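You operate a simulated robot arm through the tools that you are given. There is no shell and no other tool. Be economical: measure what you need, move in short steps, check, and stop when the job is done.

The job below is to be done with a simulated two-armed robot. You get a single attempt, and the scene is never put back.

TASK
Fetch the teal cloth and set it in the white tote. Stack the little carton marked "56 pcs" from the top of the dark bench on top of the little carton marked "72 pcs". Take the grey housing from the top of the dark bench and leave it in the inside of the yellow crate with flaps. Pick up the orange filter with one hand, pass it to the other hand and put it in the inside of the orange bin. Push the lower desk drawer shut. Put the white stepped block on top of the marked black housing. Push the grey flap shut. Do these in any order. Set down upright: white stepped block.

The check looks at the end state, three seconds after you hand in, the way a careful person would. Anything else that was tipped, shoved, dropped, spilled or broken makes it a failure. Flat cloth is picked up by pressing the open fingertips on it (5 to 10 N) and closing them slowly along it; thin cloth reads only 2 to 8 mm in the jaws.

THE ROBOT
Two 7-joint arms with two-finger parallel grippers on one trunk, on a base that drives. Base frame: it is fixed to the floor where the robot stands at the start and does not move with it; the origin is under the middle of the robot, x ahead of it, y to its left, z up; the surface under the hand at the start is at about z = 0.9. Lengths are in m, angles in degrees, forces in N, time in s.
The left shoulder is at the start at [0.08, 0.131, 0.947], the right one opposite. With the tool pointing down near the work surface each hand reaches from about 0.38 to 0.84 m from the robot's upright axis, wherever it stands, measured 20 degrees to its own side. Places, roughly: grey flap [-0.8, -2.1, 1.2]; grey housing [1, 0, 1]; inside of the orange bin (25x30 cm) [0.84, -3.18, 1]; inside of the yellow crate with flaps [-0.8, -2.4, 0.9]; little carton [0.75, 0, 1]; lower desk drawer [2.7, -2, 0.7]; marked black housing [1.25, -1.75, 1]; orange filter [3, 0, 1]; teal cloth (6x5x3 cm) [0.5, 0, 0.4]; white stepped block (5x3x4 cm) [1.4, -2, 0.9]; white tote (40x30x18 cm) [0.3, 2.3, 0.9]. Payload 1.57 kg a hand.
The TCP of each hand is the grasp point between the finger pads, 0.03 m short of the fingertips. In the tool frame z runs along the fingers and y along their closing line. The gripper opens to 0.11 m. The fingers are 0.024 m wide and 0.012 m thick; the gripper's body (0.048 by 0.112 m) begins 0.078 m behind the TCP.
Orientation is told as [roll, pitch, yaw] about the base's x, y, z axes, in that order, counted from this pose: with the fingers straight down and closing along the base's y, the tool's x points along the base's -x, its y along +y and its z along -z.

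THE INTERFACE
- The arms move only by the tool servo_tool. It takes "left_moves", "right_moves" or both (then of equal length, played together; a hand with none holds still); each is a list of rows, each a list of 7 numbers: the shift along the tool's x, y, z in units of 400 mm (1.0 is 400 mm), then the turn, a rotation vector about the tool's x, y, z in units of 60 degrees (1.0 is 60 degrees), then the gripper command, from -1 (fully open) to 1 (shut), values between in proportion. In form: [[dx, dy, dz, ax, ay, az, gripper], ...]. A call has 1 to 10 rows; each row is the pose to reach, as a shift and turn from the pose commanded when the call began, along the tool's axes at that moment. A call with a number of a shift or a turn outside -1 to 1 is refused whole. Each row takes 0.2 s and may step no farther than 0.05 m and 8.6 degrees from the row before; otherwise, or with a gripper value out of range, the whole call is refused. A pose out of reach is approached as far as the arm can. The call stops where the force on the tool passes 40 N (or 10 N more than at its start, if that is more) or the arm is blocked; 0.2 s more then pass. The fingers move at their own pace (about 0.108 m/s each) and stop on an object; they squeeze with about 34 N. The grip force told is the motor's: it shows also when the fingers shut on nothing. Time passes only in rows, and 0.2 s behind the last, so rows that repeat a pose let the fingers close. It gives the time, the measured TCP pose, the force on the tool (base axes), the opening and the grip force at its end, in the units of the frame above (readings bear some noise), with the torque about the TCP (base axes, N m) and any sound that the robot's microphone picked up.
- Cameras (640 x 400 px; columns grow to the right, rows downward): "scene" is now at [-0.056, -0.0168, 1.4121]; the picture's right is [-0.19, -0.98, 0.00], its down [-0.63, 0.12, -0.77] and it looks along [0.75, -0.15, -0.64] (base axes); focal length 262 px, centre (320, 200). "left" rides on the left gripper at [0.07, -0.016, -0.141] in its tool frame; the picture's right is [0.23, 0.97, 0.00], its down [-0.86, 0.20, -0.48] and it looks along [-0.47, 0.11, 0.88] (tool axes); focal length 222 px, centre (320, 200). "right" rides on the right gripper at [0.07, 0.016, -0.141] in its tool frame; the picture's right is [-0.23, 0.97, 0.00], its down [-0.86, -0.20, -0.48] and it looks along [-0.47, -0.11, 0.88] (tool axes); focal length 222 px, centre (320, 200). There is no depth. A picture from a camera that has moved, and an enlarged one, comes with that camera's place and axes in the base frame and with its lens.
- grab_frame(camera): a new picture of that camera. It takes no simulated time.
- base_move(legs): drives the robot by 1 to 6 legs, each [ahead, left, turn to the left] in m, m and degrees, along the robot's own axes; the way and the turn of a leg run together, so that a leg with both is an arc; at most 1.5 m and 180 degrees a leg. The arms and the cameras ride along, it lands a little off, and it stops where it bumps. It gives what a move gives.
- turn_head(pan, tilt): turns the head with the scene camera to pan (to the left, within 109 degrees either way) and tilt (down, from -29 to 69), counted from straight ahead of the robot. It gives what a move gives.
- inspect(camera, box): a new picture of the part [left, top, right, bottom] of that camera's present view, enlarged. It takes no simulated time.
- job_done(): hands the job in; it is judged then, once.

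Work in short steps. Places have to be worked out from the pictures, the camera data and where the tool is seen: move nearer, look again, correct. Check each grasp and each placing, and mend what went wrong. You have 196 turns and 172 pictures in all, those below and enlarged ones among them. Open the grippers and draw the arms clear of the work before you hand the job in, unless the task says otherwise; then end with one line.

The tools are called after ">>>" by a JSON object that holds its "op" and its "data". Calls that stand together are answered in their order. servo_tool: Moves the arms, as the interface text tells. Its arguments: {"type":"object","properties":{"left_moves":{"type":"array","items":{"type":"array","items":{"type":"number"}}},"right_moves":{"type":"array","items":{"type":"array","items":{"type":"number"}}}},"required":[]} The other tools are called the same way: base_move (legs) drives the base; turn_head (pan, tilt) turns the head that bears the scene camera; grab_frame (camera) takes a picture; inspect (camera, box) takes an enlarged picture of a part of a camera's view; job_done () hands the job in.

At the start:

```text
time: 0.0
left_ee_pos: [0.4956, 0.1286, 1.199]
left_tcp_rot: [0.1, -0.1, 0.0]
left_ft_force: [0.4, -0.7, -0.2]
left_ft_torque: [0.01, 0.01, -0.01]
left_width: 0.1098
left_finger_force: 0.0
right_ee_pos: [0.5161, -0.2458, 1.1743]
right_tcp_rot: [0.0, -0.1, 0.0]
right_ft_force: [-0.6, 0.5, 0.2]
right_ft_torque: [0.03, -0.01, 0.02]
right_width: 0.1101
right_finger_force: 0.1
robot x, y, heading: [0.0003, -0.0038, -0.1]
head pan, tilt: [-10.9, 40.0]
```

scene: 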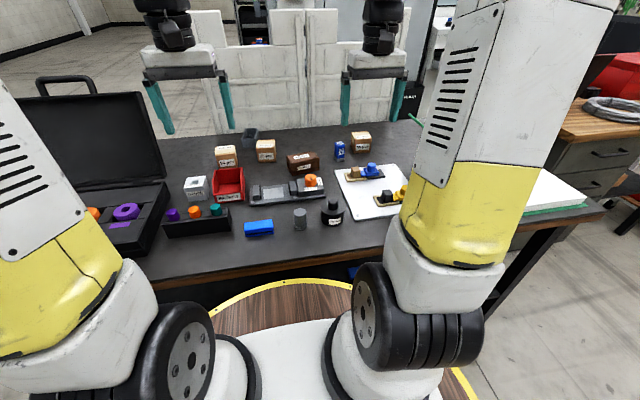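
right: 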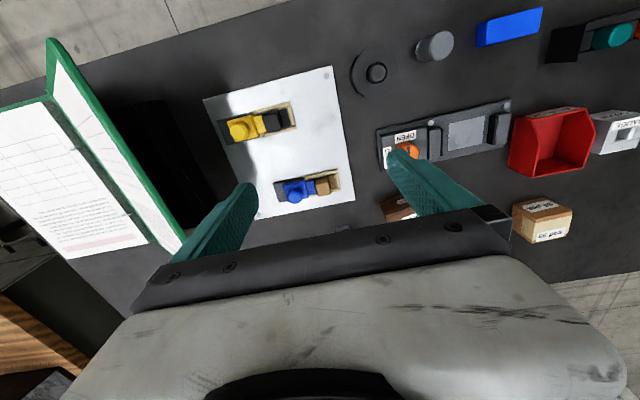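
left: 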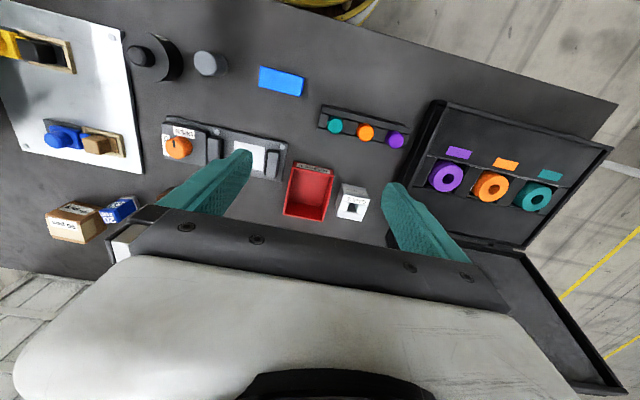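

The bench in front carries several little cartons and a dark housing; I enlarge the view to read the labels.

>>> {"op": "inspect", "data": {"camera": "scene", "box": [180, 110, 400, 247]}}

>>> {"op": "inspect", "data": {"camera": "left", "box": [0, 80, 400, 330]}}

>>> {"op": "turn_head", "data": {"pan": 0, "tilt": 65}}

>>> {"op": "grab_frame", "data": {"camera": "scene"}}

```text
2.91 times, centred on (290, 178) of scene
camera zoom: at [-0.056, -0.0168, 1.4121], right [-0.19, -0.98, 0.0], down [-0.63, 0.12, -0.77], along [0.75, -0.15, -0.64], focal length 763 px, centre (407, 262)
```

zoom: 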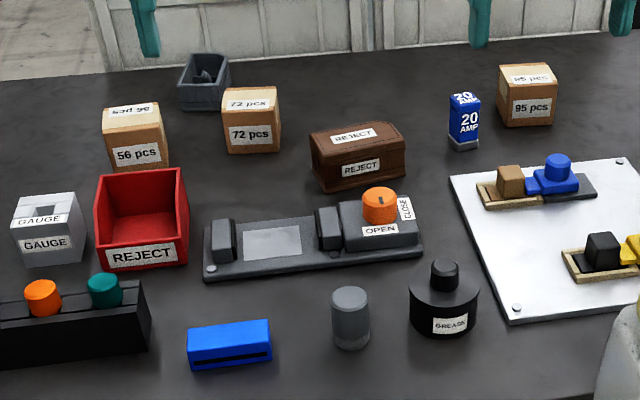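

```text
1.60 times, centred on (200, 205) of left
camera zoom: at [0.4259, 0.1107, 1.3391], right [-0.23, 0.97, 0.0], down [0.86, 0.2, 0.48], along [0.47, 0.11, -0.88], focal length 355 px, centre (512, 192)
```

zoom: 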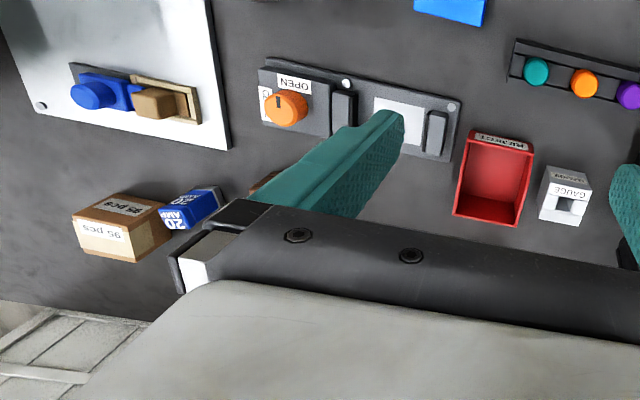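

```text
time: 0.9
left_ee_pos: [0.4951, 0.1284, 1.198]
left_tcp_rot: [-0.1, 0.0, 0.0]
left_ft_force: [-0.6, 0.5, 0.0]
left_ft_torque: [0.0, 0.0, 0.0]
left_width: 0.11
left_finger_force: 0.1
right_ee_pos: [0.5165, -0.2463, 1.1749]
right_tcp_rot: [0.0, 0.1, 0.0]
right_ft_force: [0.2, -0.7, -1.0]
right_ft_torque: [0.01, 0.02, -0.02]
right_width: 0.1101
right_finger_force: 0.0
robot x, y, heading: [-0.0023, -0.0033, -0.2]
head pan, tilt: [0.0, 65.0]
```

```text
166 pictures are left
camera scene: at [-0.0787, -0.0007, 1.3798], right [0.0, -1.0, 0.0], down [-0.91, 0.0, -0.42], along [0.42, 0.0, -0.91], focal length 262 px, centre (320, 200)
```

scene: 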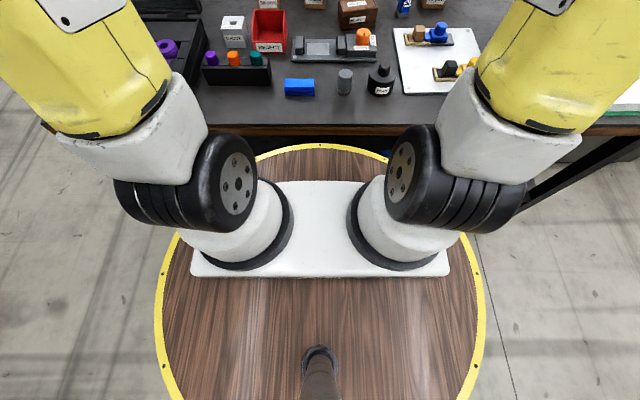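

Cartons 56 and 72 and the grey housing are identified at the back of the bench. Next I survey the rest of the room with the head.

>>> {"op": "turn_head", "data": {"pan": 95, "tilt": 20}}

>>> {"op": "grab_frame", "data": {"camera": "scene"}}

>>> {"op": "turn_head", "data": {"pan": -105, "tilt": 15}}

>>> {"op": "grab_frame", "data": {"camera": "scene"}}

>>> {"op": "turn_head", "data": {"pan": -55, "tilt": 15}}

>>> {"op": "grab_frame", "data": {"camera": "scene"}}

>>> {"op": "turn_head", "data": {"pan": 0, "tilt": 15}}

>>> {"op": "grab_frame", "data": {"camera": "scene"}}

```text
time: 2.6
left_ee_pos: [0.4953, 0.1279, 1.198]
left_tcp_rot: [0.0, -0.1, 0.0]
left_ft_force: [-0.1, -0.8, 0.0]
left_ft_torque: [-0.01, 0.02, -0.01]
left_width: 0.11
left_finger_force: 0.0
right_ee_pos: [0.5162, -0.246, 1.1742]
right_tcp_rot: [0.0, -0.1, -0.1]
right_ft_force: [-0.5, 0.0, 0.0]
right_ft_torque: [-0.02, -0.01, -0.01]
right_width: 0.1101
right_finger_force: 0.1
robot x, y, heading: [0.0003, 0.0024, 0.3]
head pan, tilt: [95.0, 20.0]
```

```text
165 pictures are left
camera scene: at [-0.1475, 0.0921, 1.4435], right [1.0, 0.09, 0.0], down [0.03, -0.34, -0.94], along [-0.08, 0.94, -0.34], focal length 262 px, centre (320, 200)
```

scene: 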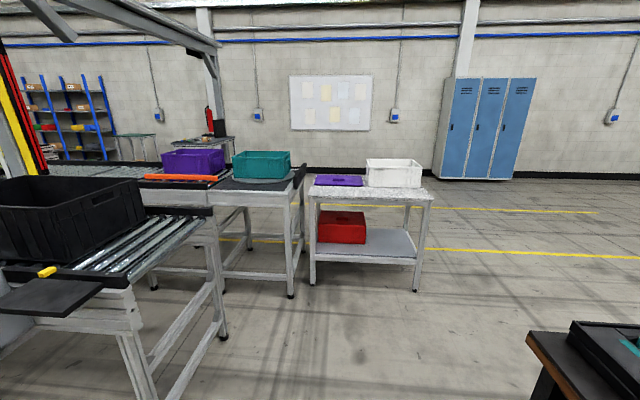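

```text
time: 5.5
left_ee_pos: [0.496, 0.128, 1.1982]
left_tcp_rot: [0.0, -0.1, 0.0]
left_ft_force: [0.0, 0.3, 0.3]
left_ft_torque: [-0.02, 0.02, -0.02]
left_width: 0.1099
left_finger_force: 0.1
right_ee_pos: [0.5162, -0.246, 1.1748]
right_tcp_rot: [0.0, 0.0, 0.0]
right_ft_force: [-0.8, -0.6, -0.3]
right_ft_torque: [0.03, -0.04, 0.03]
right_width: 0.1099
right_finger_force: 0.0
robot x, y, heading: [0.0016, -0.0024, -0.1]
head pan, tilt: [-105.0, 15.0]
```

```text
164 pictures are left
camera scene: at [-0.1636, -0.091, 1.4516], right [-0.97, 0.26, 0.0], down [0.07, 0.25, -0.97], along [-0.25, -0.93, -0.26], focal length 262 px, centre (320, 200)
```

scene: 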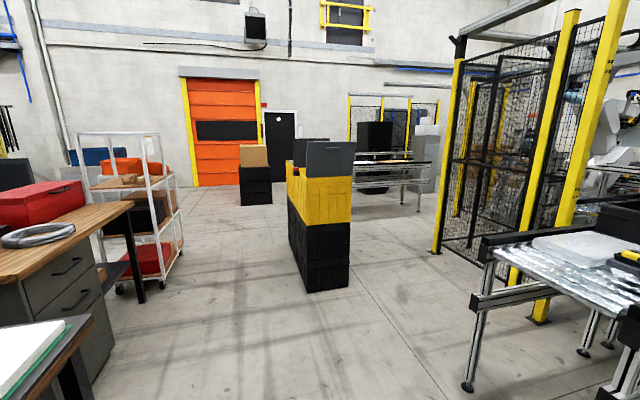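

```text
time: 6.7
left_ee_pos: [0.4955, 0.1268, 1.198]
left_tcp_rot: [0.0, 0.0, 0.0]
left_ft_force: [-0.3, 1.0, -0.3]
left_ft_torque: [-0.01, 0.01, -0.04]
left_width: 0.1099
left_finger_force: 0.0
right_ee_pos: [0.5161, -0.2468, 1.1754]
right_tcp_rot: [0.1, 0.0, 0.0]
right_ft_force: [0.1, 0.0, -0.1]
right_ft_torque: [0.01, -0.02, -0.01]
right_width: 0.1102
right_finger_force: 0.2
robot x, y, heading: [0.001, -0.0, -0.0]
head pan, tilt: [-55.0, 15.0]
```

```text
163 pictures are left
camera scene: at [-0.0859, -0.0773, 1.4516], right [-0.82, -0.57, 0.0], down [-0.15, 0.21, -0.97], along [0.55, -0.79, -0.26], focal length 262 px, centre (320, 200)
```

scene: 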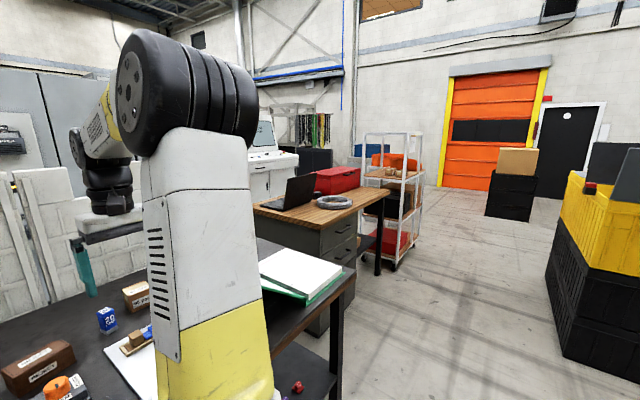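

```text
time: 8.0
left_ee_pos: [0.4964, 0.1282, 1.1978]
left_tcp_rot: [0.0, 0.0, -0.1]
left_ft_force: [0.1, 0.1, 0.5]
left_ft_torque: [-0.03, 0.0, 0.0]
left_width: 0.1103
left_finger_force: 0.0
right_ee_pos: [0.5168, -0.2457, 1.1748]
right_tcp_rot: [0.0, 0.0, -0.1]
right_ft_force: [-0.1, -0.2, 0.2]
right_ft_torque: [0.01, 0.0, 0.02]
right_width: 0.11
right_finger_force: 0.0
robot x, y, heading: [0.0015, 0.0, 0.0]
head pan, tilt: [0.0, 15.0]
```

```text
162 pictures are left
camera scene: at [-0.0461, -0.0008, 1.4516], right [0.0, -1.0, 0.0], down [-0.26, 0.0, -0.97], along [0.97, 0.0, -0.26], focal length 262 px, centre (320, 200)
```

scene: 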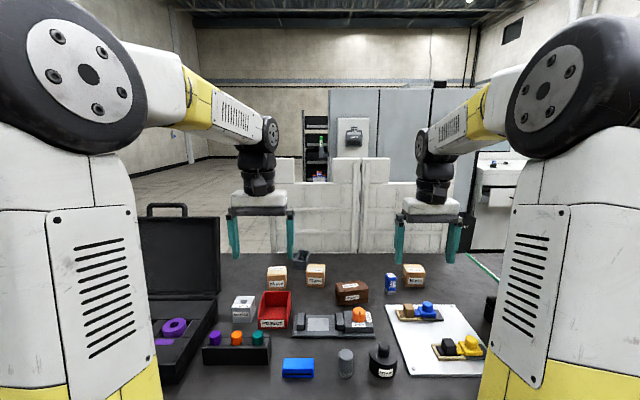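

Everything roughly located. First the cartons: I bring the left hand nearer to the 56 carton to look from above.

>>> {"op": "servo_tool", "data": {"left_moves": [[-0.11, 0.013, 0.0, 0, 0, 0, -1], [-0.22, 0.026, 0.02, 0, 0, 0, -1], [-0.32, 0.04, 0.04, 0, 0, 0, -1], [-0.42, 0.054, 0.06, 0, 0, 0, -1], [-0.48, 0.0675, 0.08, 0, 0, 0, -1]]}}

>>> {"op": "grab_frame", "data": {"camera": "left"}}

>>> {"op": "turn_head", "data": {"pan": 5, "tilt": 35}}

>>> {"op": "inspect", "data": {"camera": "scene", "box": [220, 100, 420, 225]}}

```text
time: 9.2
left_ee_pos: [0.6868, 0.1565, 1.1679]
left_tcp_rot: [0.0, 0.0, -0.1]
left_ft_force: [0.3, 0.6, -0.3]
left_ft_torque: [-0.02, -0.03, 0.0]
left_width: 0.1103
left_finger_force: 0.1
right_ee_pos: [0.5156, -0.2459, 1.175]
right_tcp_rot: [0.0, 0.0, 0.0]
right_ft_force: [-0.3, -0.4, 0.1]
right_ft_torque: [0.02, -0.03, -0.03]
right_width: 0.1099
right_finger_force: 0.0
robot x, y, heading: [-0.0008, -0.0003, -0.1]
head pan, tilt: [0.0, 15.0]
```

```text
161 pictures are left
camera left: at [0.6169, 0.1399, 1.3082], right [-0.23, 0.97, 0.0], down [0.85, 0.2, 0.48], along [0.47, 0.11, -0.88], focal length 222 px, centre (320, 200)
```

left: 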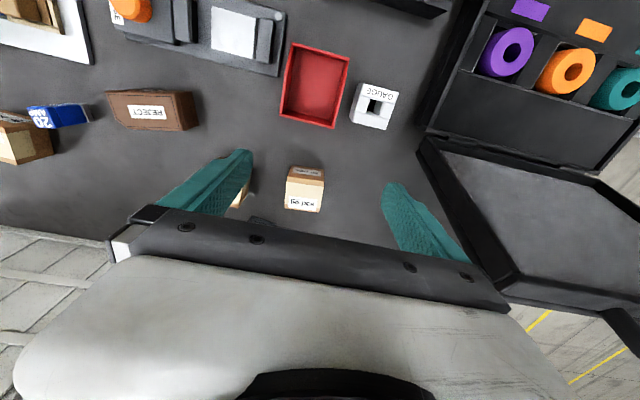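

```text
time: 10.0
left_ee_pos: [0.686, 0.1562, 1.1665]
left_tcp_rot: [-0.1, 0.0, -0.1]
left_ft_force: [-0.4, -0.2, -0.8]
left_ft_torque: [0.01, -0.02, 0.0]
left_width: 0.11
left_finger_force: 0.0
right_ee_pos: [0.5157, -0.2465, 1.1743]
right_tcp_rot: [-0.1, 0.0, 0.1]
right_ft_force: [-0.3, -0.1, -1.0]
right_ft_torque: [0.02, -0.01, 0.01]
right_width: 0.1099
right_finger_force: 0.0
robot x, y, heading: [-0.0029, -0.0015, -0.2]
head pan, tilt: [5.0, 35.0]
```

```text
3.20 times, centred on (320, 162) of scene
camera zoom: at [-0.0516, 0.0069, 1.4197], right [0.09, -1.0, 0.0], down [-0.57, -0.05, -0.82], along [0.82, 0.07, -0.57], focal length 840 px, centre (320, 320)
```

zoom: 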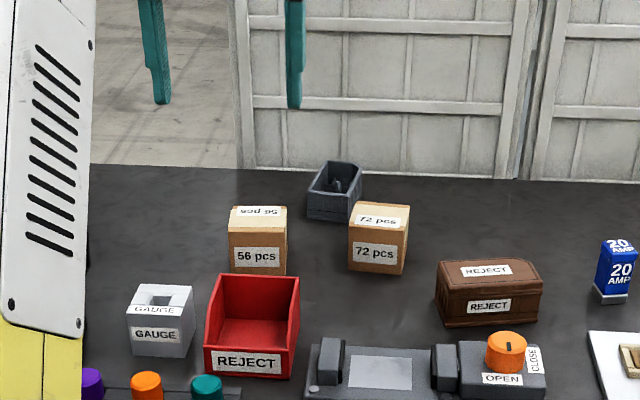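

56 carton estimated centre about (0.803, 0.153), height about 0.058. I move above it and check alignment.

>>> {"op": "servo_tool", "data": {"left_moves": [[-0.1, 0, 0.05, 0, 0, 0, -1], [-0.2, 0, 0.12, 0, 0, 0, -1], [-0.2925, -0.008, 0.18, 0, 0, 0, -1], [-0.2925, -0.008, 0.28, 0, 0, 0, -1], [-0.2925, -0.008, 0.38, 0, 0, 0, -1]]}}

>>> {"op": "grab_frame", "data": {"camera": "left"}}

>>> {"op": "inspect", "data": {"camera": "scene", "box": [220, 100, 420, 225]}}

```text
time: 11.2
left_ee_pos: [0.8045, 0.1521, 1.0143]
left_tcp_rot: [0.0, -0.1, 0.1]
left_ft_force: [0.3, 0.0, 0.0]
left_ft_torque: [0.01, -0.04, 0.01]
left_width: 0.11
left_finger_force: 0.0
left hand out of reach, approached as far as the arm can: row 3, 4
right_ee_pos: [0.5158, -0.2464, 1.1746]
right_tcp_rot: [0.0, 0.0, 0.0]
right_ft_force: [0.0, -0.7, -0.9]
right_ft_torque: [0.0, -0.04, 0.04]
right_width: 0.1101
right_finger_force: 0.1
robot x, y, heading: [-0.0004, 0.0011, 0.2]
head pan, tilt: [5.0, 35.0]
```

```text
159 pictures are left
camera left: at [0.7349, 0.1345, 1.1561], right [-0.23, 0.97, 0.0], down [0.86, 0.2, 0.48], along [0.47, 0.11, -0.88], focal length 222 px, centre (320, 200)
```

left: 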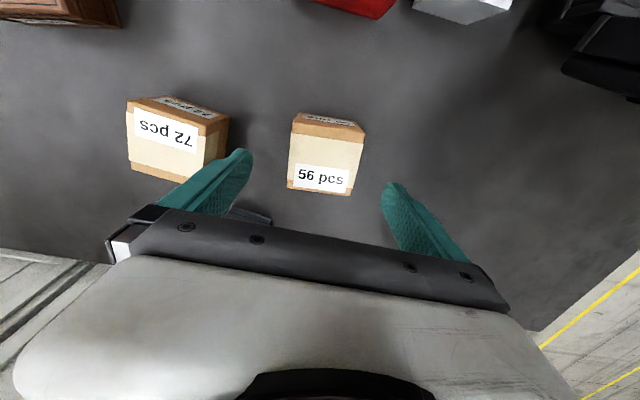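

```text
3.20 times, centred on (320, 162) of scene
camera zoom: at [-0.052, 0.0069, 1.4196], right [0.09, -1.0, 0.0], down [-0.57, -0.05, -0.82], along [0.82, 0.07, -0.57], focal length 840 px, centre (320, 320)
```

zoom: 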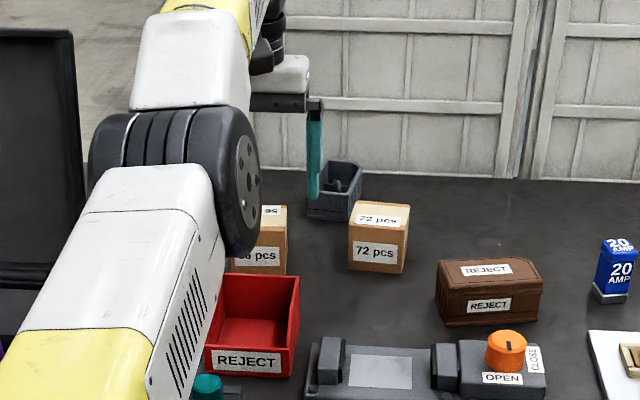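

56 centre ≈ (0.80, 0.155), yaw ≈ +5°; 72 centre ≈ (0.82, 0.015), near the reach limit. I creep the base 5 cm ahead (bench edge at x≈0.335, base front seems ≈0.27) to gain reach.

>>> {"op": "base_move", "data": {"legs": [[0.05, 0, 0]]}}

>>> {"op": "grab_frame", "data": {"camera": "left"}}

```text
time: 12.3
left_ee_pos: [0.8538, 0.1522, 1.0146]
left_tcp_rot: [0.0, 0.1, 0.0]
left_ft_force: [-0.6, 0.2, 0.4]
left_ft_torque: [0.0, 0.06, -0.01]
left_width: 0.1101
left_finger_force: 0.0
right_ee_pos: [0.5644, -0.2471, 1.1747]
right_tcp_rot: [0.0, 0.0, 0.1]
right_ft_force: [0.3, -0.7, -0.3]
right_ft_torque: [0.02, 0.01, 0.04]
right_width: 0.1099
right_finger_force: 0.0
robot x, y, heading: [0.0502, 0.0011, -0.1]
head pan, tilt: [5.0, 35.0]
stopped in leg 1: the robot was blocked; the commanded pose is now the measured one
```

```text
157 pictures are left
camera left: at [0.7837, 0.1343, 1.1553], right [-0.23, 0.97, 0.0], down [0.86, 0.2, 0.48], along [0.46, 0.11, -0.88], focal length 222 px, centre (320, 200)
```

left: 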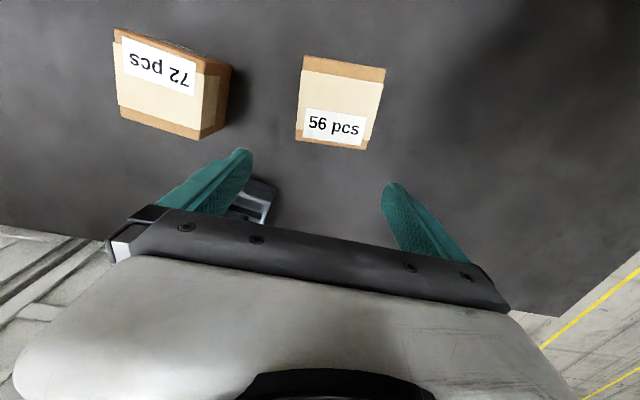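

Blocked gently at 0.05 m — fine. Now align over the 56 carton, descend and close.

>>> {"op": "servo_tool", "data": {"left_moves": [[0.07, 0.004, 0, 0, 0, -0.04, -1], [0.1345, 0.007, 0, 0, 0, -0.083, -1], [0.1345, 0.007, 0.1, 0, 0, -0.083, -1], [0.1345, 0.007, 0.194, 0, 0, -0.083, -1], [0.1345, 0.007, 0.194, 0, 0, -0.083, -1], [0.1345, 0.007, 0.194, 0, 0, -0.083, 1], [0.1345, 0.007, 0.194, 0, 0, -0.083, 1], [0.1345, 0.007, 0.194, 0, 0, -0.083, 1]]}}

>>> {"op": "grab_frame", "data": {"camera": "left"}}

```text
time: 14.1
left_ee_pos: [0.8634, 0.1553, 0.9465]
left_tcp_rot: [0.0, 0.2, 5.0]
left_ft_force: [-0.3, 0.3, -0.5]
left_ft_torque: [0.03, -0.02, 0.0]
left_width: 0.0
left_finger_force: 21.2
left hand out of reach, approached as far as the arm can: row 1, 2, 3, 4, 5, 6, 7, 8
right_ee_pos: [0.5647, -0.2461, 1.1747]
right_tcp_rot: [-0.1, 0.0, 0.0]
right_ft_force: [-0.2, -0.4, -0.3]
right_ft_torque: [0.0, -0.03, 0.02]
right_width: 0.1102
right_finger_force: 0.1
robot x, y, heading: [0.0449, -0.0029, -0.2]
head pan, tilt: [5.0, 35.0]
```

```text
156 pictures are left
camera left: at [0.7957, 0.1326, 1.0876], right [-0.31, 0.95, 0.0], down [0.84, 0.27, 0.48], along [0.45, 0.15, -0.88], focal length 222 px, centre (320, 200)
```

left: 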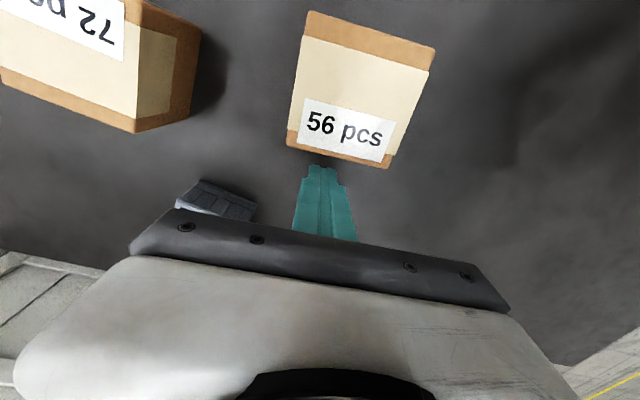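

The hand didn't pull back in x (solver stayed stretched), fingers closed on air behind the carton without contact. I raise and retract.

>>> {"op": "servo_tool", "data": {"left_moves": [[0, 0, -0.1, 0, 0, 0, 0], [0, 0, -0.2, 0, 0, 0, -1], [0, 0, -0.3, 0, 0, 0, -1], [0.1, 0, -0.3, 0, 0, 0, -1], [0.2, 0, -0.3, 0, 0, 0, -1], [0.3, 0, -0.3, 0, 0, 0, -1]]}}

```text
time: 15.5
left_ee_pos: [0.7452, 0.1472, 1.0665]
left_tcp_rot: [0.0, 0.0, 5.1]
left_ft_force: [0.1, 0.0, 0.0]
left_ft_torque: [0.0, 0.02, -0.01]
left_width: 0.1103
left_finger_force: 0.0
left hand out of reach, approached as far as the arm can: row 1, 2, 3
right_ee_pos: [0.5646, -0.245, 1.1745]
right_tcp_rot: [0.0, 0.1, 0.1]
right_ft_force: [0.0, 0.0, -0.7]
right_ft_torque: [0.03, 0.07, -0.01]
right_width: 0.1101
right_finger_force: 0.0
robot x, y, heading: [0.0515, -0.0013, 0.2]
head pan, tilt: [5.0, 35.0]
```

Retracted properly. Now forward to above the carton then down, without closing yet.

>>> {"op": "servo_tool", "data": {"left_moves": [[-0.07, 0.004, 0, 0, 0, 0, -1], [-0.139, 0.008, 0.05, 0, 0, 0, -1], [-0.139, 0.008, 0.13, 0, 0, 0, -1], [-0.139, 0.008, 0.13, 0, 0, 0, -1]]}}

>>> {"op": "grab_frame", "data": {"camera": "left"}}

```text
time: 16.5
left_ee_pos: [0.7997, 0.1558, 1.0151]
left_tcp_rot: [0.1, 0.2, 5.0]
left_ft_force: [0.0, 0.4, -0.7]
left_ft_torque: [0.0, -0.01, -0.02]
left_width: 0.1101
left_finger_force: 0.1
right_ee_pos: [0.5646, -0.2465, 1.1732]
right_tcp_rot: [0.0, 0.1, 0.0]
right_ft_force: [0.6, 0.4, -0.5]
right_ft_torque: [0.03, 0.01, 0.02]
right_width: 0.1104
right_finger_force: 0.2
robot x, y, heading: [0.0483, -0.002, 0.0]
head pan, tilt: [5.0, 35.0]
```

```text
155 pictures are left
camera left: at [0.7312, 0.1319, 1.1566], right [-0.31, 0.95, 0.0], down [0.84, 0.27, 0.48], along [0.45, 0.15, -0.88], focal length 222 px, centre (320, 200)
```

left: 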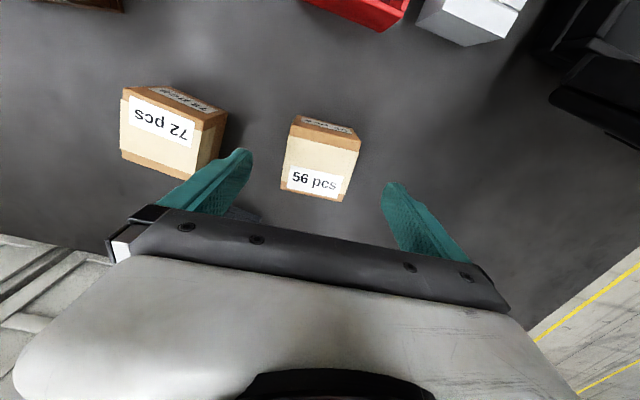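

Aligned; descend and grip.

>>> {"op": "servo_tool", "data": {"left_moves": [[0, 0, 0.1, 0, 0, 0, -1], [0, 0, 0.195, 0, 0, 0, -1], [0, 0, 0.195, 0, 0, 0, -0.2], [0, 0, 0.195, 0, 0, 0, 1], [0, 0, 0.195, 0, 0, 0, 1], [0, 0, 0.195, 0, 0, 0, 1]]}}

```text
time: 17.9
left_ee_pos: [0.8, 0.1566, 0.9355]
left_tcp_rot: [-0.1, 0.1, 5.0]
left_ft_force: [1.3, 0.8, 0.0]
left_ft_torque: [-0.06, -0.05, 0.03]
left_width: 0.0636
left_finger_force: 34.2
right_ee_pos: [0.5651, -0.2463, 1.1748]
right_tcp_rot: [-0.1, 0.1, 0.0]
right_ft_force: [-0.2, -0.3, -0.4]
right_ft_torque: [-0.03, 0.0, -0.01]
right_width: 0.1098
right_finger_force: 0.0
robot x, y, heading: [0.0523, 0.0006, -0.1]
head pan, tilt: [5.0, 35.0]
```

Gripped (63.6 mm). Lift and carry over the 72 carton at ≈(0.817, 0.014).

>>> {"op": "servo_tool", "data": {"left_moves": [[0, 0, -0.1, 0, 0, 0, 1], [0, 0, -0.2, 0, 0, 0, 1], [0, 0, -0.3, 0, 0, 0, 1], [0, -0.1, -0.3, 0, 0, 0.05, 1], [0, -0.2, -0.3, 0, 0, 0.1, 1], [0, -0.3, -0.3, 0, 0, 0.15, 1], [-0.011, -0.3575, -0.3, 0, 0, 0.15, 1]]}}

>>> {"op": "grab_frame", "data": {"camera": "left"}}

>>> {"op": "inspect", "data": {"camera": "scene", "box": [220, 100, 420, 225]}}

```text
time: 19.5
left_ee_pos: [0.8163, 0.0123, 1.057]
left_tcp_rot: [0.1, 0.0, -4.0]
left_ft_force: [-0.7, 0.3, 0.4]
left_ft_torque: [-0.02, -0.04, 0.02]
left_width: 0.0001
left_finger_force: 21.2
right_ee_pos: [0.5649, -0.2446, 1.1742]
right_tcp_rot: [0.0, 0.2, 0.1]
right_ft_force: [0.6, 0.2, 0.3]
right_ft_torque: [-0.02, -0.05, 0.01]
right_width: 0.1099
right_finger_force: 0.2
robot x, y, heading: [0.0487, -0.0031, 0.1]
head pan, tilt: [5.0, 35.0]
```

```text
154 pictures are left
camera left: at [0.7452, 0.0008, 1.1982], right [-0.16, 0.99, 0.0], down [0.87, 0.14, 0.48], along [0.47, 0.08, -0.88], focal length 222 px, centre (320, 200)
```

left: 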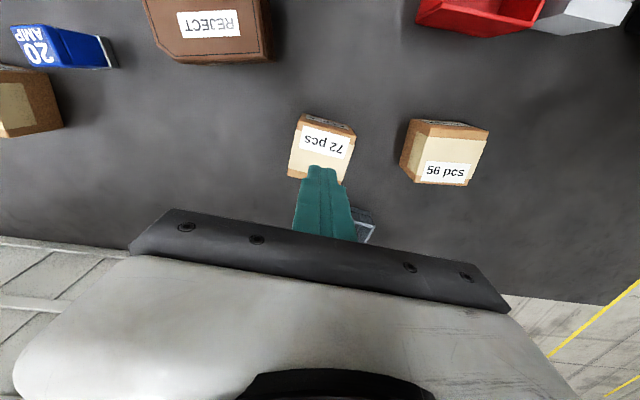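

```text
3.20 times, centred on (320, 162) of scene
camera zoom: at [-0.0034, 0.0072, 1.4196], right [0.09, -1.0, 0.0], down [-0.57, -0.05, -0.82], along [0.82, 0.07, -0.57], focal length 840 px, centre (320, 320)
```

zoom: 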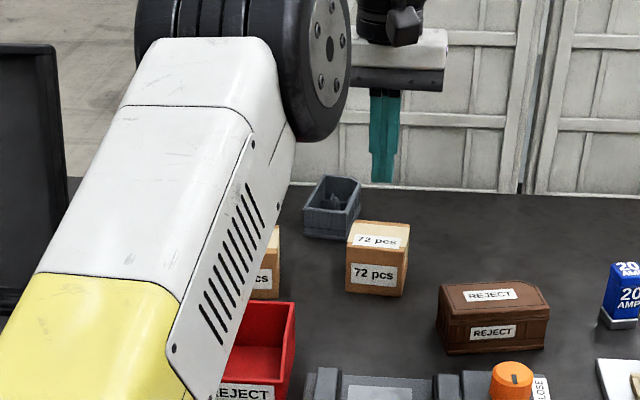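

The carton slipped out during the lift and stayed in place at ≈(0.795, 0.15). I look closer at its orientation before retrying slowly.

>>> {"op": "inspect", "data": {"camera": "left", "box": [260, 90, 520, 250]}}

```text
2.46 times, centred on (390, 170) of left
camera zoom: at [0.7452, 0.0008, 1.1982], right [-0.16, 0.99, 0.0], down [0.87, 0.14, 0.48], along [0.47, 0.08, -0.88], focal length 547 px, centre (148, 274)
```

zoom: 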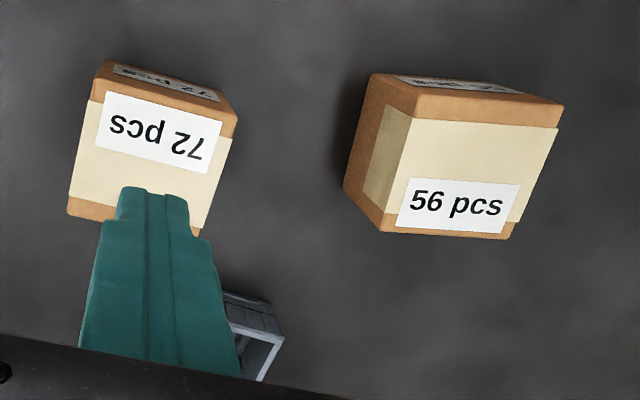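

56 is unmoved at (0.798, 0.156), yaw ≈7°. I return, match the yaw better, grip, and lift only slightly and slowly.

>>> {"op": "servo_tool", "data": {"left_moves": [[0.02, 0.1, 0, 0, 0, -0.06, -1], [0.04, 0.2, 0, 0, 0, -0.12, -1], [0.06, 0.3, 0, 0, 0, -0.183, -1], [0.0675, 0.356, 0, 0, 0, -0.183, -1], [0.0675, 0.356, 0.1, 0, 0, -0.183, -1], [0.0675, 0.356, 0.2, 0, 0, -0.183, -1], [0.0675, 0.356, 0.309, 0, 0, -0.183, -1], [0.0675, 0.356, 0.309, 0, 0, -0.183, -1]]}}

>>> {"op": "servo_tool", "data": {"left_moves": [[0, 0, 0, 0, 0, 0, 1], [0, 0, 0, 0, 0, 0, 1], [0, 0, 0, 0, 0, 0, 1], [0, 0, 0, 0, 0, 0, 1], [0, 0, -0.01, 0, 0, 0, 1], [0, 0, -0.02, 0, 0, 0, 1], [0, 0, -0.03, 0, 0, 0, 1], [0, 0, -0.03, 0, 0, 0, 1]]}}

>>> {"op": "grab_frame", "data": {"camera": "left"}}

```text
time: 21.3
left_ee_pos: [0.7989, 0.1568, 0.9344]
left_tcp_rot: [0.0, 0.2, 7.0]
left_ft_force: [-0.1, 0.3, -0.3]
left_ft_torque: [0.0, -0.06, -0.02]
left_width: 0.1101
left_finger_force: 0.0
right_ee_pos: [0.5652, -0.2461, 1.175]
right_tcp_rot: [-0.1, 0.0, 0.0]
right_ft_force: [0.7, 0.9, 0.0]
right_ft_torque: [0.01, -0.02, -0.03]
right_width: 0.1101
right_finger_force: 0.1
robot x, y, heading: [0.0484, 0.0052, -0.1]
head pan, tilt: [5.0, 35.0]
```

```text
time: 23.1
left_ee_pos: [0.7978, 0.1578, 0.9447]
left_tcp_rot: [0.0, 0.1, 7.0]
left_ft_force: [0.2, 0.0, -1.7]
left_ft_torque: [0.02, -0.01, 0.0]
left_width: 0.0643
left_finger_force: 34.5
right_ee_pos: [0.5632, -0.2456, 1.1733]
right_tcp_rot: [0.0, 0.2, 0.0]
right_ft_force: [-0.1, 0.1, -0.1]
right_ft_torque: [0.02, -0.02, 0.0]
right_width: 0.1098
right_finger_force: 0.1
robot x, y, heading: [0.0479, 0.0003, -0.1]
head pan, tilt: [5.0, 35.0]
```

```text
151 pictures are left
camera left: at [0.7312, 0.1318, 1.0871], right [-0.34, 0.94, 0.0], down [0.83, 0.3, 0.48], along [0.45, 0.16, -0.88], focal length 222 px, centre (320, 200)
```

left: 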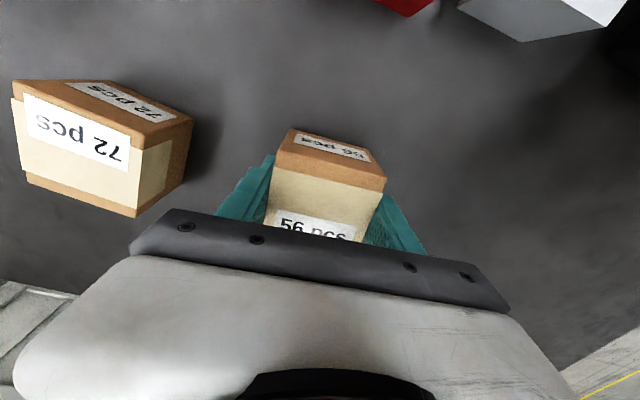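

It's held (≈1.7 N weight). I continue lifting slowly.

>>> {"op": "servo_tool", "data": {"left_moves": [[0, 0, -0.02, 0, 0, 0, 1], [0, 0, -0.05, 0, 0, 0, 1], [0, 0, -0.08, 0, 0, 0, 1], [0, 0, -0.11, 0, 0, 0, 1], [0, 0, -0.14, 0, 0, 0, 1], [0, 0, -0.17, 0, 0, 0, 1], [0, 0, -0.2, 0, 0, 0, 1], [0, 0, -0.23, 0, 0, 0, 1], [0, 0, -0.26, 0, 0, 0, 1]]}}

>>> {"op": "grab_frame", "data": {"camera": "left"}}

```text
time: 25.1
left_ee_pos: [0.7999, 0.1591, 1.0491]
left_tcp_rot: [0.0, 0.0, 6.9]
left_ft_force: [0.9, 0.3, -1.6]
left_ft_torque: [-0.01, 0.03, 0.01]
left_width: 0.0639
left_finger_force: 33.8
right_ee_pos: [0.5655, -0.245, 1.1745]
right_tcp_rot: [0.0, 0.1, 0.0]
right_ft_force: [0.6, 0.3, -0.4]
right_ft_torque: [-0.01, 0.01, 0.01]
right_width: 0.1099
right_finger_force: 0.0
robot x, y, heading: [0.0495, -0.0034, 0.2]
head pan, tilt: [5.0, 35.0]
```

```text
150 pictures are left
camera left: at [0.7319, 0.1325, 1.1904], right [-0.34, 0.94, 0.0], down [0.83, 0.3, 0.48], along [0.45, 0.16, -0.88], focal length 222 px, centre (320, 200)
```

left: 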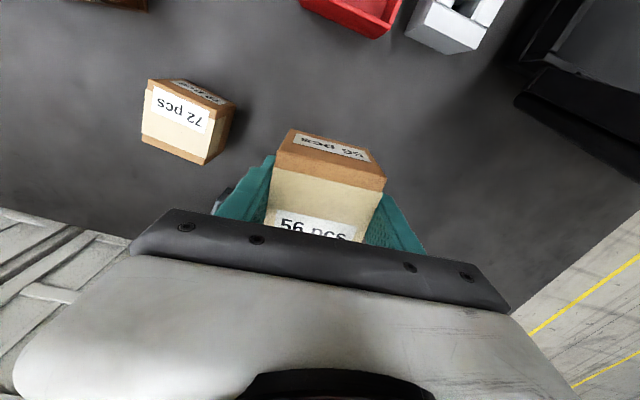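

Still held. Carry slowly over the 72 carton and rotate to yaw −4°.

>>> {"op": "servo_tool", "data": {"left_moves": [[0, -0.03, 0, 0, 0, 0, 1], [0, -0.08, 0, 0, 0, 0.04, 1], [0, -0.14, 0, 0, 0, 0.08, 1], [0, -0.2, 0, 0, 0, 0.12, 1], [0, -0.26, 0, 0, 0, 0.16, 1], [0, -0.31, 0, 0, 0, 0.183, 1], [0.001, -0.345, 0, 0, 0, 0.183, 1], [0.002, -0.365, 0, 0, 0, 0.183, 1], [0.002, -0.365, 0, 0, 0, 0.183, 1]]}}

>>> {"op": "grab_frame", "data": {"camera": "left"}}

>>> {"op": "inspect", "data": {"camera": "scene", "box": [260, 100, 400, 190]}}

```text
time: 27.1
left_ee_pos: [0.8168, 0.0124, 1.0495]
left_tcp_rot: [-0.1, 0.1, -3.9]
left_ft_force: [-0.1, -0.4, -1.7]
left_ft_torque: [0.01, -0.01, -0.01]
left_width: 0.064
left_finger_force: 34.2
right_ee_pos: [0.5648, -0.2474, 1.1742]
right_tcp_rot: [0.1, 0.1, 0.0]
right_ft_force: [0.1, -0.9, 0.0]
right_ft_torque: [-0.01, 0.02, -0.02]
right_width: 0.1098
right_finger_force: 0.0
robot x, y, heading: [0.0492, 0.0006, 0.0]
head pan, tilt: [5.0, 35.0]
```

```text
149 pictures are left
camera left: at [0.7459, 0.0003, 1.1905], right [-0.16, 0.99, 0.0], down [0.87, 0.14, 0.48], along [0.47, 0.08, -0.88], focal length 222 px, centre (320, 200)
```

left: 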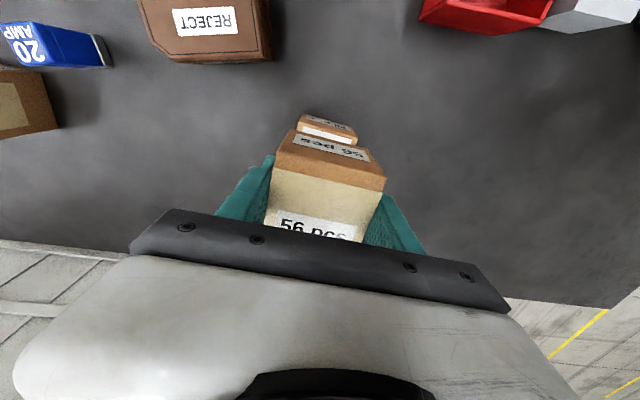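

```text
4.44 times, centred on (330, 145) of scene
camera zoom: at [-0.0032, 0.007, 1.4196], right [0.09, -1.0, 0.0], down [-0.57, -0.05, -0.82], along [0.82, 0.07, -0.57], focal length 1166 px, centre (276, 444)
```

zoom: 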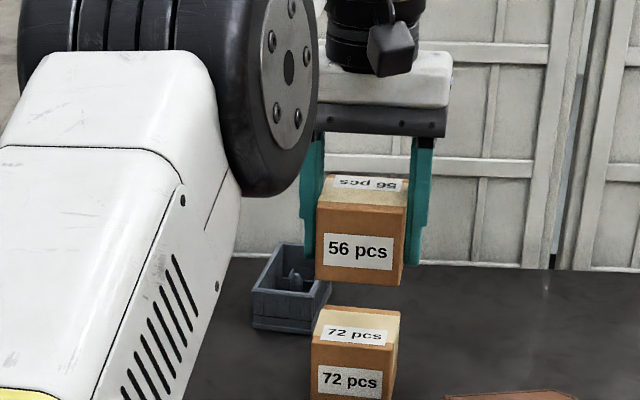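

Well lined up above 72. Lower slowly to near contact and read the force.

>>> {"op": "servo_tool", "data": {"left_moves": [[0, 0, 0.03, 0, 0, 0, 1], [0, 0, 0.06, 0, 0, 0, 1], [0, 0, 0.09, 0, 0, 0, 1], [0, 0, 0.11, 0, 0, 0, 1], [0, 0, 0.12, 0, 0, 0, 1], [0, 0, 0.125, 0, 0, 0, 1], [0, 0, 0.13, 0, 0, 0, 1]]}}

>>> {"op": "inspect", "data": {"camera": "scene", "box": [260, 100, 400, 190]}}

```text
time: 28.7
left_ee_pos: [0.8169, 0.0125, 0.9958]
left_tcp_rot: [0.0, 0.1, -4.0]
left_ft_force: [0.7, 0.9, -2.1]
left_ft_torque: [0.02, -0.01, 0.0]
left_width: 0.0637
left_finger_force: 33.3
right_ee_pos: [0.5645, -0.2456, 1.1733]
right_tcp_rot: [0.0, 0.0, 0.0]
right_ft_force: [0.6, -0.1, 0.8]
right_ft_torque: [0.04, 0.0, -0.05]
right_width: 0.1102
right_finger_force: 0.0
robot x, y, heading: [0.0468, -0.0028, 0.1]
head pan, tilt: [5.0, 35.0]
```

```text
4.44 times, centred on (330, 145) of scene
camera zoom: at [-0.0032, 0.007, 1.4196], right [0.09, -1.0, 0.0], down [-0.57, -0.05, -0.82], along [0.82, 0.07, -0.57], focal length 1166 px, centre (276, 444)
```

zoom: 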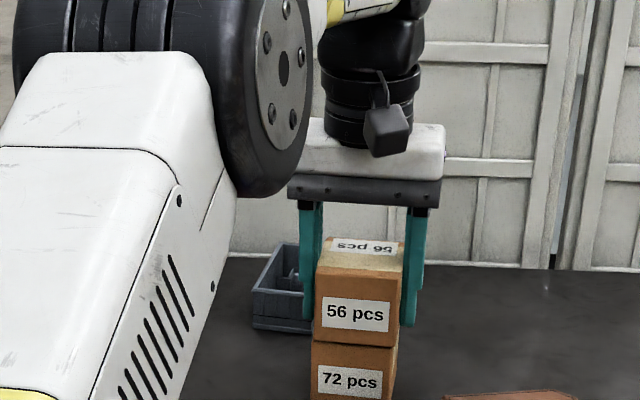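

Not yet loaded; a few more millimetres in fine steps.

>>> {"op": "servo_tool", "data": {"left_moves": [[0, 0, 0.003, 0, 0, 0, 1], [0, 0, 0.006, 0, 0, 0, 1], [0, 0, 0.009, 0, 0, 0, 1]]}}

```text
time: 29.5
left_ee_pos: [0.816, 0.0112, 0.994]
left_tcp_rot: [0.0, 0.2, -4.0]
left_ft_force: [-1.3, 0.0, 0.2]
left_ft_torque: [0.02, 0.02, -0.05]
left_width: 0.0638
left_finger_force: 34.3
right_ee_pos: [0.5634, -0.2464, 1.1738]
right_tcp_rot: [0.1, 0.1, 0.0]
right_ft_force: [0.5, -0.8, 0.7]
right_ft_torque: [0.02, 0.0, 0.01]
right_width: 0.1103
right_finger_force: 0.1
robot x, y, heading: [0.0455, 0.0007, 0.0]
head pan, tilt: [5.0, 35.0]
```

Contact reached (weight taken up). Release and rise.

>>> {"op": "servo_tool", "data": {"left_moves": [[0, 0, 0.002, 0, 0, 0, 0.5], [0, 0, 0.002, 0, 0, 0, -0.3], [0, 0, 0.002, 0, 0, 0, -1], [0, 0, 0.002, 0, 0, 0, -1], [0, 0, -0.05, 0, 0, 0, -1], [0, 0, -0.12, 0, 0, 0, -1], [0, 0, -0.2, 0, 0, 0, -1], [0, 0, -0.28, 0, 0, 0, -1]]}}

>>> {"op": "grab_frame", "data": {"camera": "left"}}

>>> {"op": "inspect", "data": {"camera": "scene", "box": [260, 100, 400, 190]}}

```text
time: 31.3
left_ee_pos: [0.8141, 0.0126, 1.1041]
left_tcp_rot: [0.0, 0.0, -4.2]
left_ft_force: [-1.1, 0.5, 0.7]
left_ft_torque: [0.0, -0.01, -0.01]
left_width: 0.1101
left_finger_force: 0.0
right_ee_pos: [0.5635, -0.2459, 1.1746]
right_tcp_rot: [0.0, 0.1, 0.0]
right_ft_force: [0.3, 0.7, -1.0]
right_ft_torque: [0.01, -0.01, 0.03]
right_width: 0.1096
right_finger_force: 0.2
robot x, y, heading: [0.0467, 0.0007, 0.2]
head pan, tilt: [5.0, 35.0]
```

```text
146 pictures are left
camera left: at [0.7429, -0.0002, 1.2442], right [-0.16, 0.99, 0.0], down [0.87, 0.14, 0.48], along [0.47, 0.08, -0.88], focal length 222 px, centre (320, 200)
```

left: 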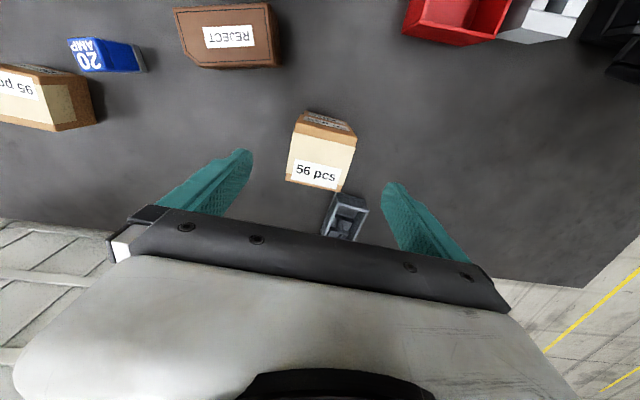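

```text
4.44 times, centred on (330, 145) of scene
camera zoom: at [-0.0035, 0.007, 1.4196], right [0.09, -1.0, 0.0], down [-0.57, -0.05, -0.82], along [0.82, 0.07, -0.57], focal length 1166 px, centre (276, 444)
```

zoom: 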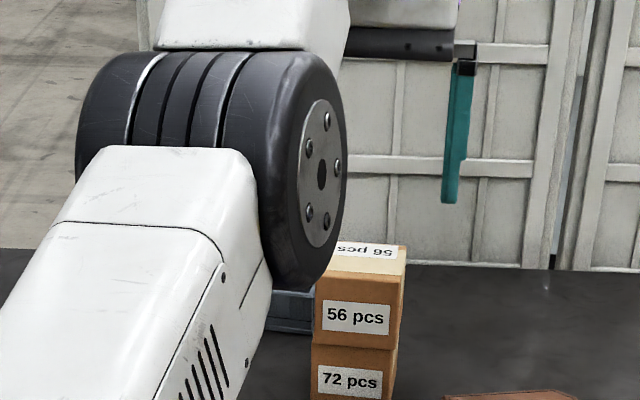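

The stack stands well. The grey housing at ≈(0.93, 0.07) is beyond straight reach; turning the base right ~50° brings the left shoulder forward. First retract and raise both hands.

>>> {"op": "servo_tool", "data": {"left_moves": [[0.1, 0, -0.05, 0, 0, 0, -1], [0.2, 0.05, -0.15, 0, 0, 0, -1], [0.3, 0.1, -0.22, 0, 0, 0, -1], [0.4, 0.15, -0.3, 0, 0, 0, -1], [0.5, 0.2, -0.35, 0, 0, 0, -1], [0.6, 0.25, -0.4, 0, 0, 0, -1], [0.7, 0.3, -0.4, 0, 0, 0, -1]], "right_moves": [[0, 0, -0.05, 0, 0, 0, -1], [0, 0, -0.1, 0, 0, 0, -1], [0, 0, -0.15, 0, 0, 0, -1], [0, 0, -0.2, 0, 0, 0, -1], [0, 0, -0.25, 0, 0, 0, -1], [0, 0, -0.25, 0, 0, 0, -1], [0, 0, -0.25, 0, 0, 0, -1]]}}

>>> {"op": "base_move", "data": {"legs": [[0, 0, -50]]}}

>>> {"op": "turn_head", "data": {"pan": 50, "tilt": 35}}

>>> {"op": "grab_frame", "data": {"camera": "scene"}}

```text
refused: row 2 steps farther than a row can; nothing moved
```

```text
time: 33.2
left_ee_pos: [0.709, -0.3945, 1.1125]
left_tcp_rot: [1.1, -1.0, -35.7]
left_ft_force: [6.1, 13.6, 10.2]
left_ft_torque: [-0.3, 0.18, -0.03]
left_width: 0.0963
left_finger_force: 0.1
right_ee_pos: [0.3471, -0.4858, 1.1733]
right_tcp_rot: [-0.1, 0.1, -33.0]
right_ft_force: [0.1, -0.5, 0.6]
right_ft_torque: [-0.01, -0.01, -0.01]
right_width: 0.1102
right_finger_force: 0.0
robot x, y, heading: [0.0465, -0.0023, -33.0]
head pan, tilt: [5.0, 35.0]
stopped in leg 1: the force on the tool passed its limit at 56 N (the readings are from after the stop); the commanded pose is now the measured one
```

```text
time: 34.4
left_ee_pos: [0.7073, -0.3952, 1.1111]
left_tcp_rot: [1.2, -0.8, -35.8]
left_ft_force: [15.9, 17.1, 12.7]
left_ft_torque: [-0.36, 0.08, 0.24]
left_width: 0.0898
left_finger_force: 0.0
right_ee_pos: [0.3477, -0.4859, 1.1736]
right_tcp_rot: [0.0, 0.1, -33.0]
right_ft_force: [-0.2, 0.7, -0.1]
right_ft_torque: [-0.03, 0.0, 0.0]
right_width: 0.1099
right_finger_force: 0.0
robot x, y, heading: [0.0518, -0.0015, -32.8]
head pan, tilt: [50.0, 35.0]
```

```text
144 pictures are left
camera scene: at [0.0162, 0.1026, 1.4195], right [0.29, -0.96, 0.0], down [-0.55, -0.17, -0.82], along [0.78, 0.24, -0.57], focal length 262 px, centre (320, 200)
```

scene: 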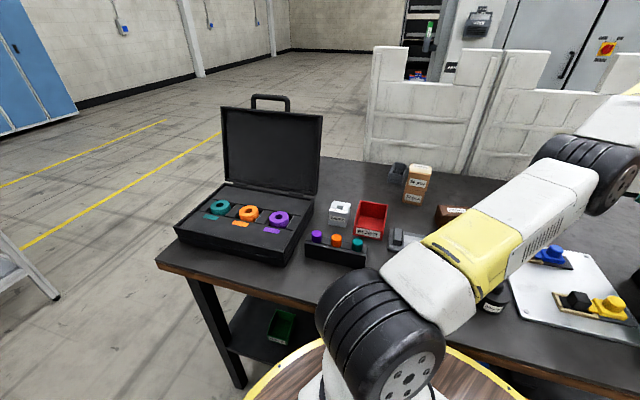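

My retract was refused and the sweep touched something at (0.71, −0.40). I look at once.

>>> {"op": "grab_frame", "data": {"camera": "left"}}

>>> {"op": "grab_frame", "data": {"camera": "right"}}

>>> {"op": "turn_head", "data": {"pan": -5, "tilt": 30}}

>>> {"op": "grab_frame", "data": {"camera": "scene"}}

```text
143 pictures are left
camera left: at [0.6383, -0.3694, 1.25], right [0.39, 0.92, 0.01], down [0.8, -0.34, 0.49], along [0.46, -0.18, -0.87], focal length 222 px, centre (320, 200)
```

left: 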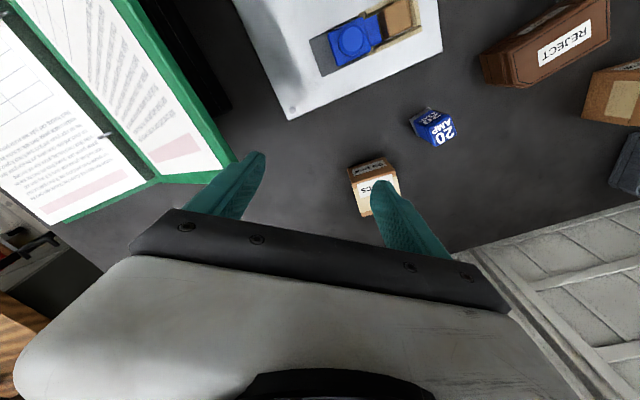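

```text
142 pictures are left
camera right: at [0.2967, -0.4353, 1.316], right [0.72, 0.69, 0.0], down [0.61, -0.63, 0.48], along [0.33, -0.34, -0.88], focal length 222 px, centre (320, 200)
```

right: 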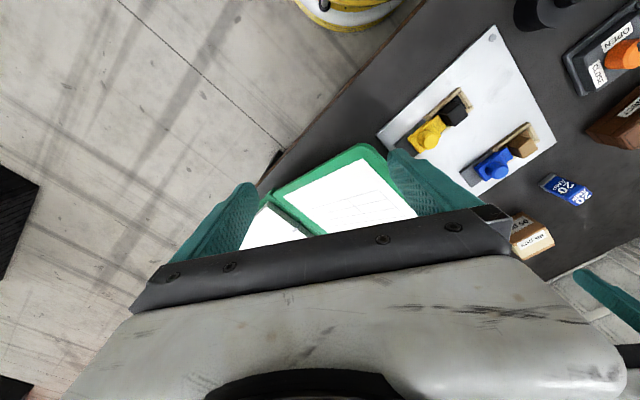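

```text
time: 35.6
left_ee_pos: [0.7073, -0.3961, 1.1103]
left_tcp_rot: [1.1, -0.8, -35.9]
left_ft_force: [16.9, 15.2, 10.7]
left_ft_torque: [-0.33, 0.08, 0.35]
left_width: 0.0894
left_finger_force: 0.0
right_ee_pos: [0.3472, -0.4868, 1.1746]
right_tcp_rot: [0.0, 0.1, -32.9]
right_ft_force: [0.5, 0.2, 0.0]
right_ft_torque: [0.03, 0.02, 0.03]
right_width: 0.1097
right_finger_force: 0.1
robot x, y, heading: [0.05, 0.0029, -33.0]
head pan, tilt: [-5.0, 30.0]
```

```text
141 pictures are left
camera scene: at [0.0034, 0.0211, 1.4274], right [-0.62, -0.79, 0.0], down [-0.39, 0.31, -0.87], along [0.68, -0.53, -0.5], focal length 262 px, centre (320, 200)
```

scene: 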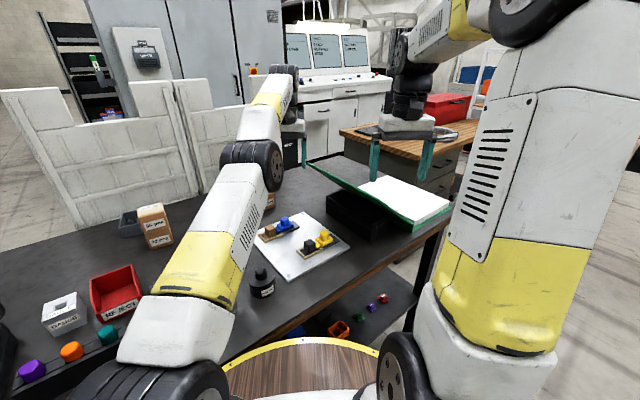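

The left finger leans on the upright green binder cover. I back away from it and then raise the hand.

>>> {"op": "servo_tool", "data": {"left_moves": [[0, 0.05, 0, 0, 0, 0, -1], [0, 0.1, -0.03, 0, 0, 0, -1], [0.05, 0.1, -0.13, 0, 0, 0, -1], [0.12, 0.1, -0.22, 0, 0, 0, -1], [0.2, 0.1, -0.3, 0, 0, 0, -1], [0.28, 0.1, -0.38, 0, 0, 0, -1], [0.36, 0.1, -0.43, 0, 0, 0, -1], [0.44, 0.1, -0.43, 0, 0, 0, -1]]}}

>>> {"op": "inspect", "data": {"camera": "scene", "box": [240, 120, 480, 270]}}

```text
time: 37.4
left_ee_pos: [0.5832, -0.2637, 1.2796]
left_tcp_rot: [1.0, -0.8, -36.0]
left_ft_force: [0.6, 0.0, 0.4]
left_ft_torque: [0.02, 0.04, 0.04]
left_width: 0.1099
left_finger_force: 0.1
right_ee_pos: [0.3474, -0.4874, 1.1745]
right_tcp_rot: [0.0, 0.1, -32.9]
right_ft_force: [-0.4, -0.4, -0.7]
right_ft_torque: [0.03, 0.02, -0.02]
right_width: 0.1101
right_finger_force: 0.1
robot x, y, heading: [0.0486, -0.003, -33.2]
head pan, tilt: [-5.0, 30.0]
```

```text
2.67 times, centred on (360, 195) of scene
camera zoom: at [0.0032, 0.0198, 1.4274], right [-0.62, -0.79, 0.0], down [-0.39, 0.31, -0.87], along [0.68, -0.53, -0.5], focal length 700 px, centre (213, 213)
```

zoom: 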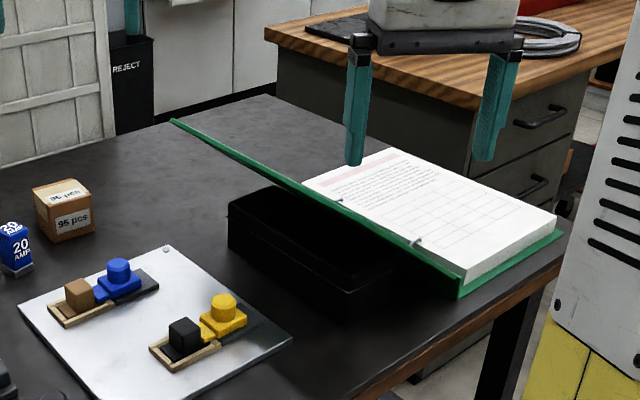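

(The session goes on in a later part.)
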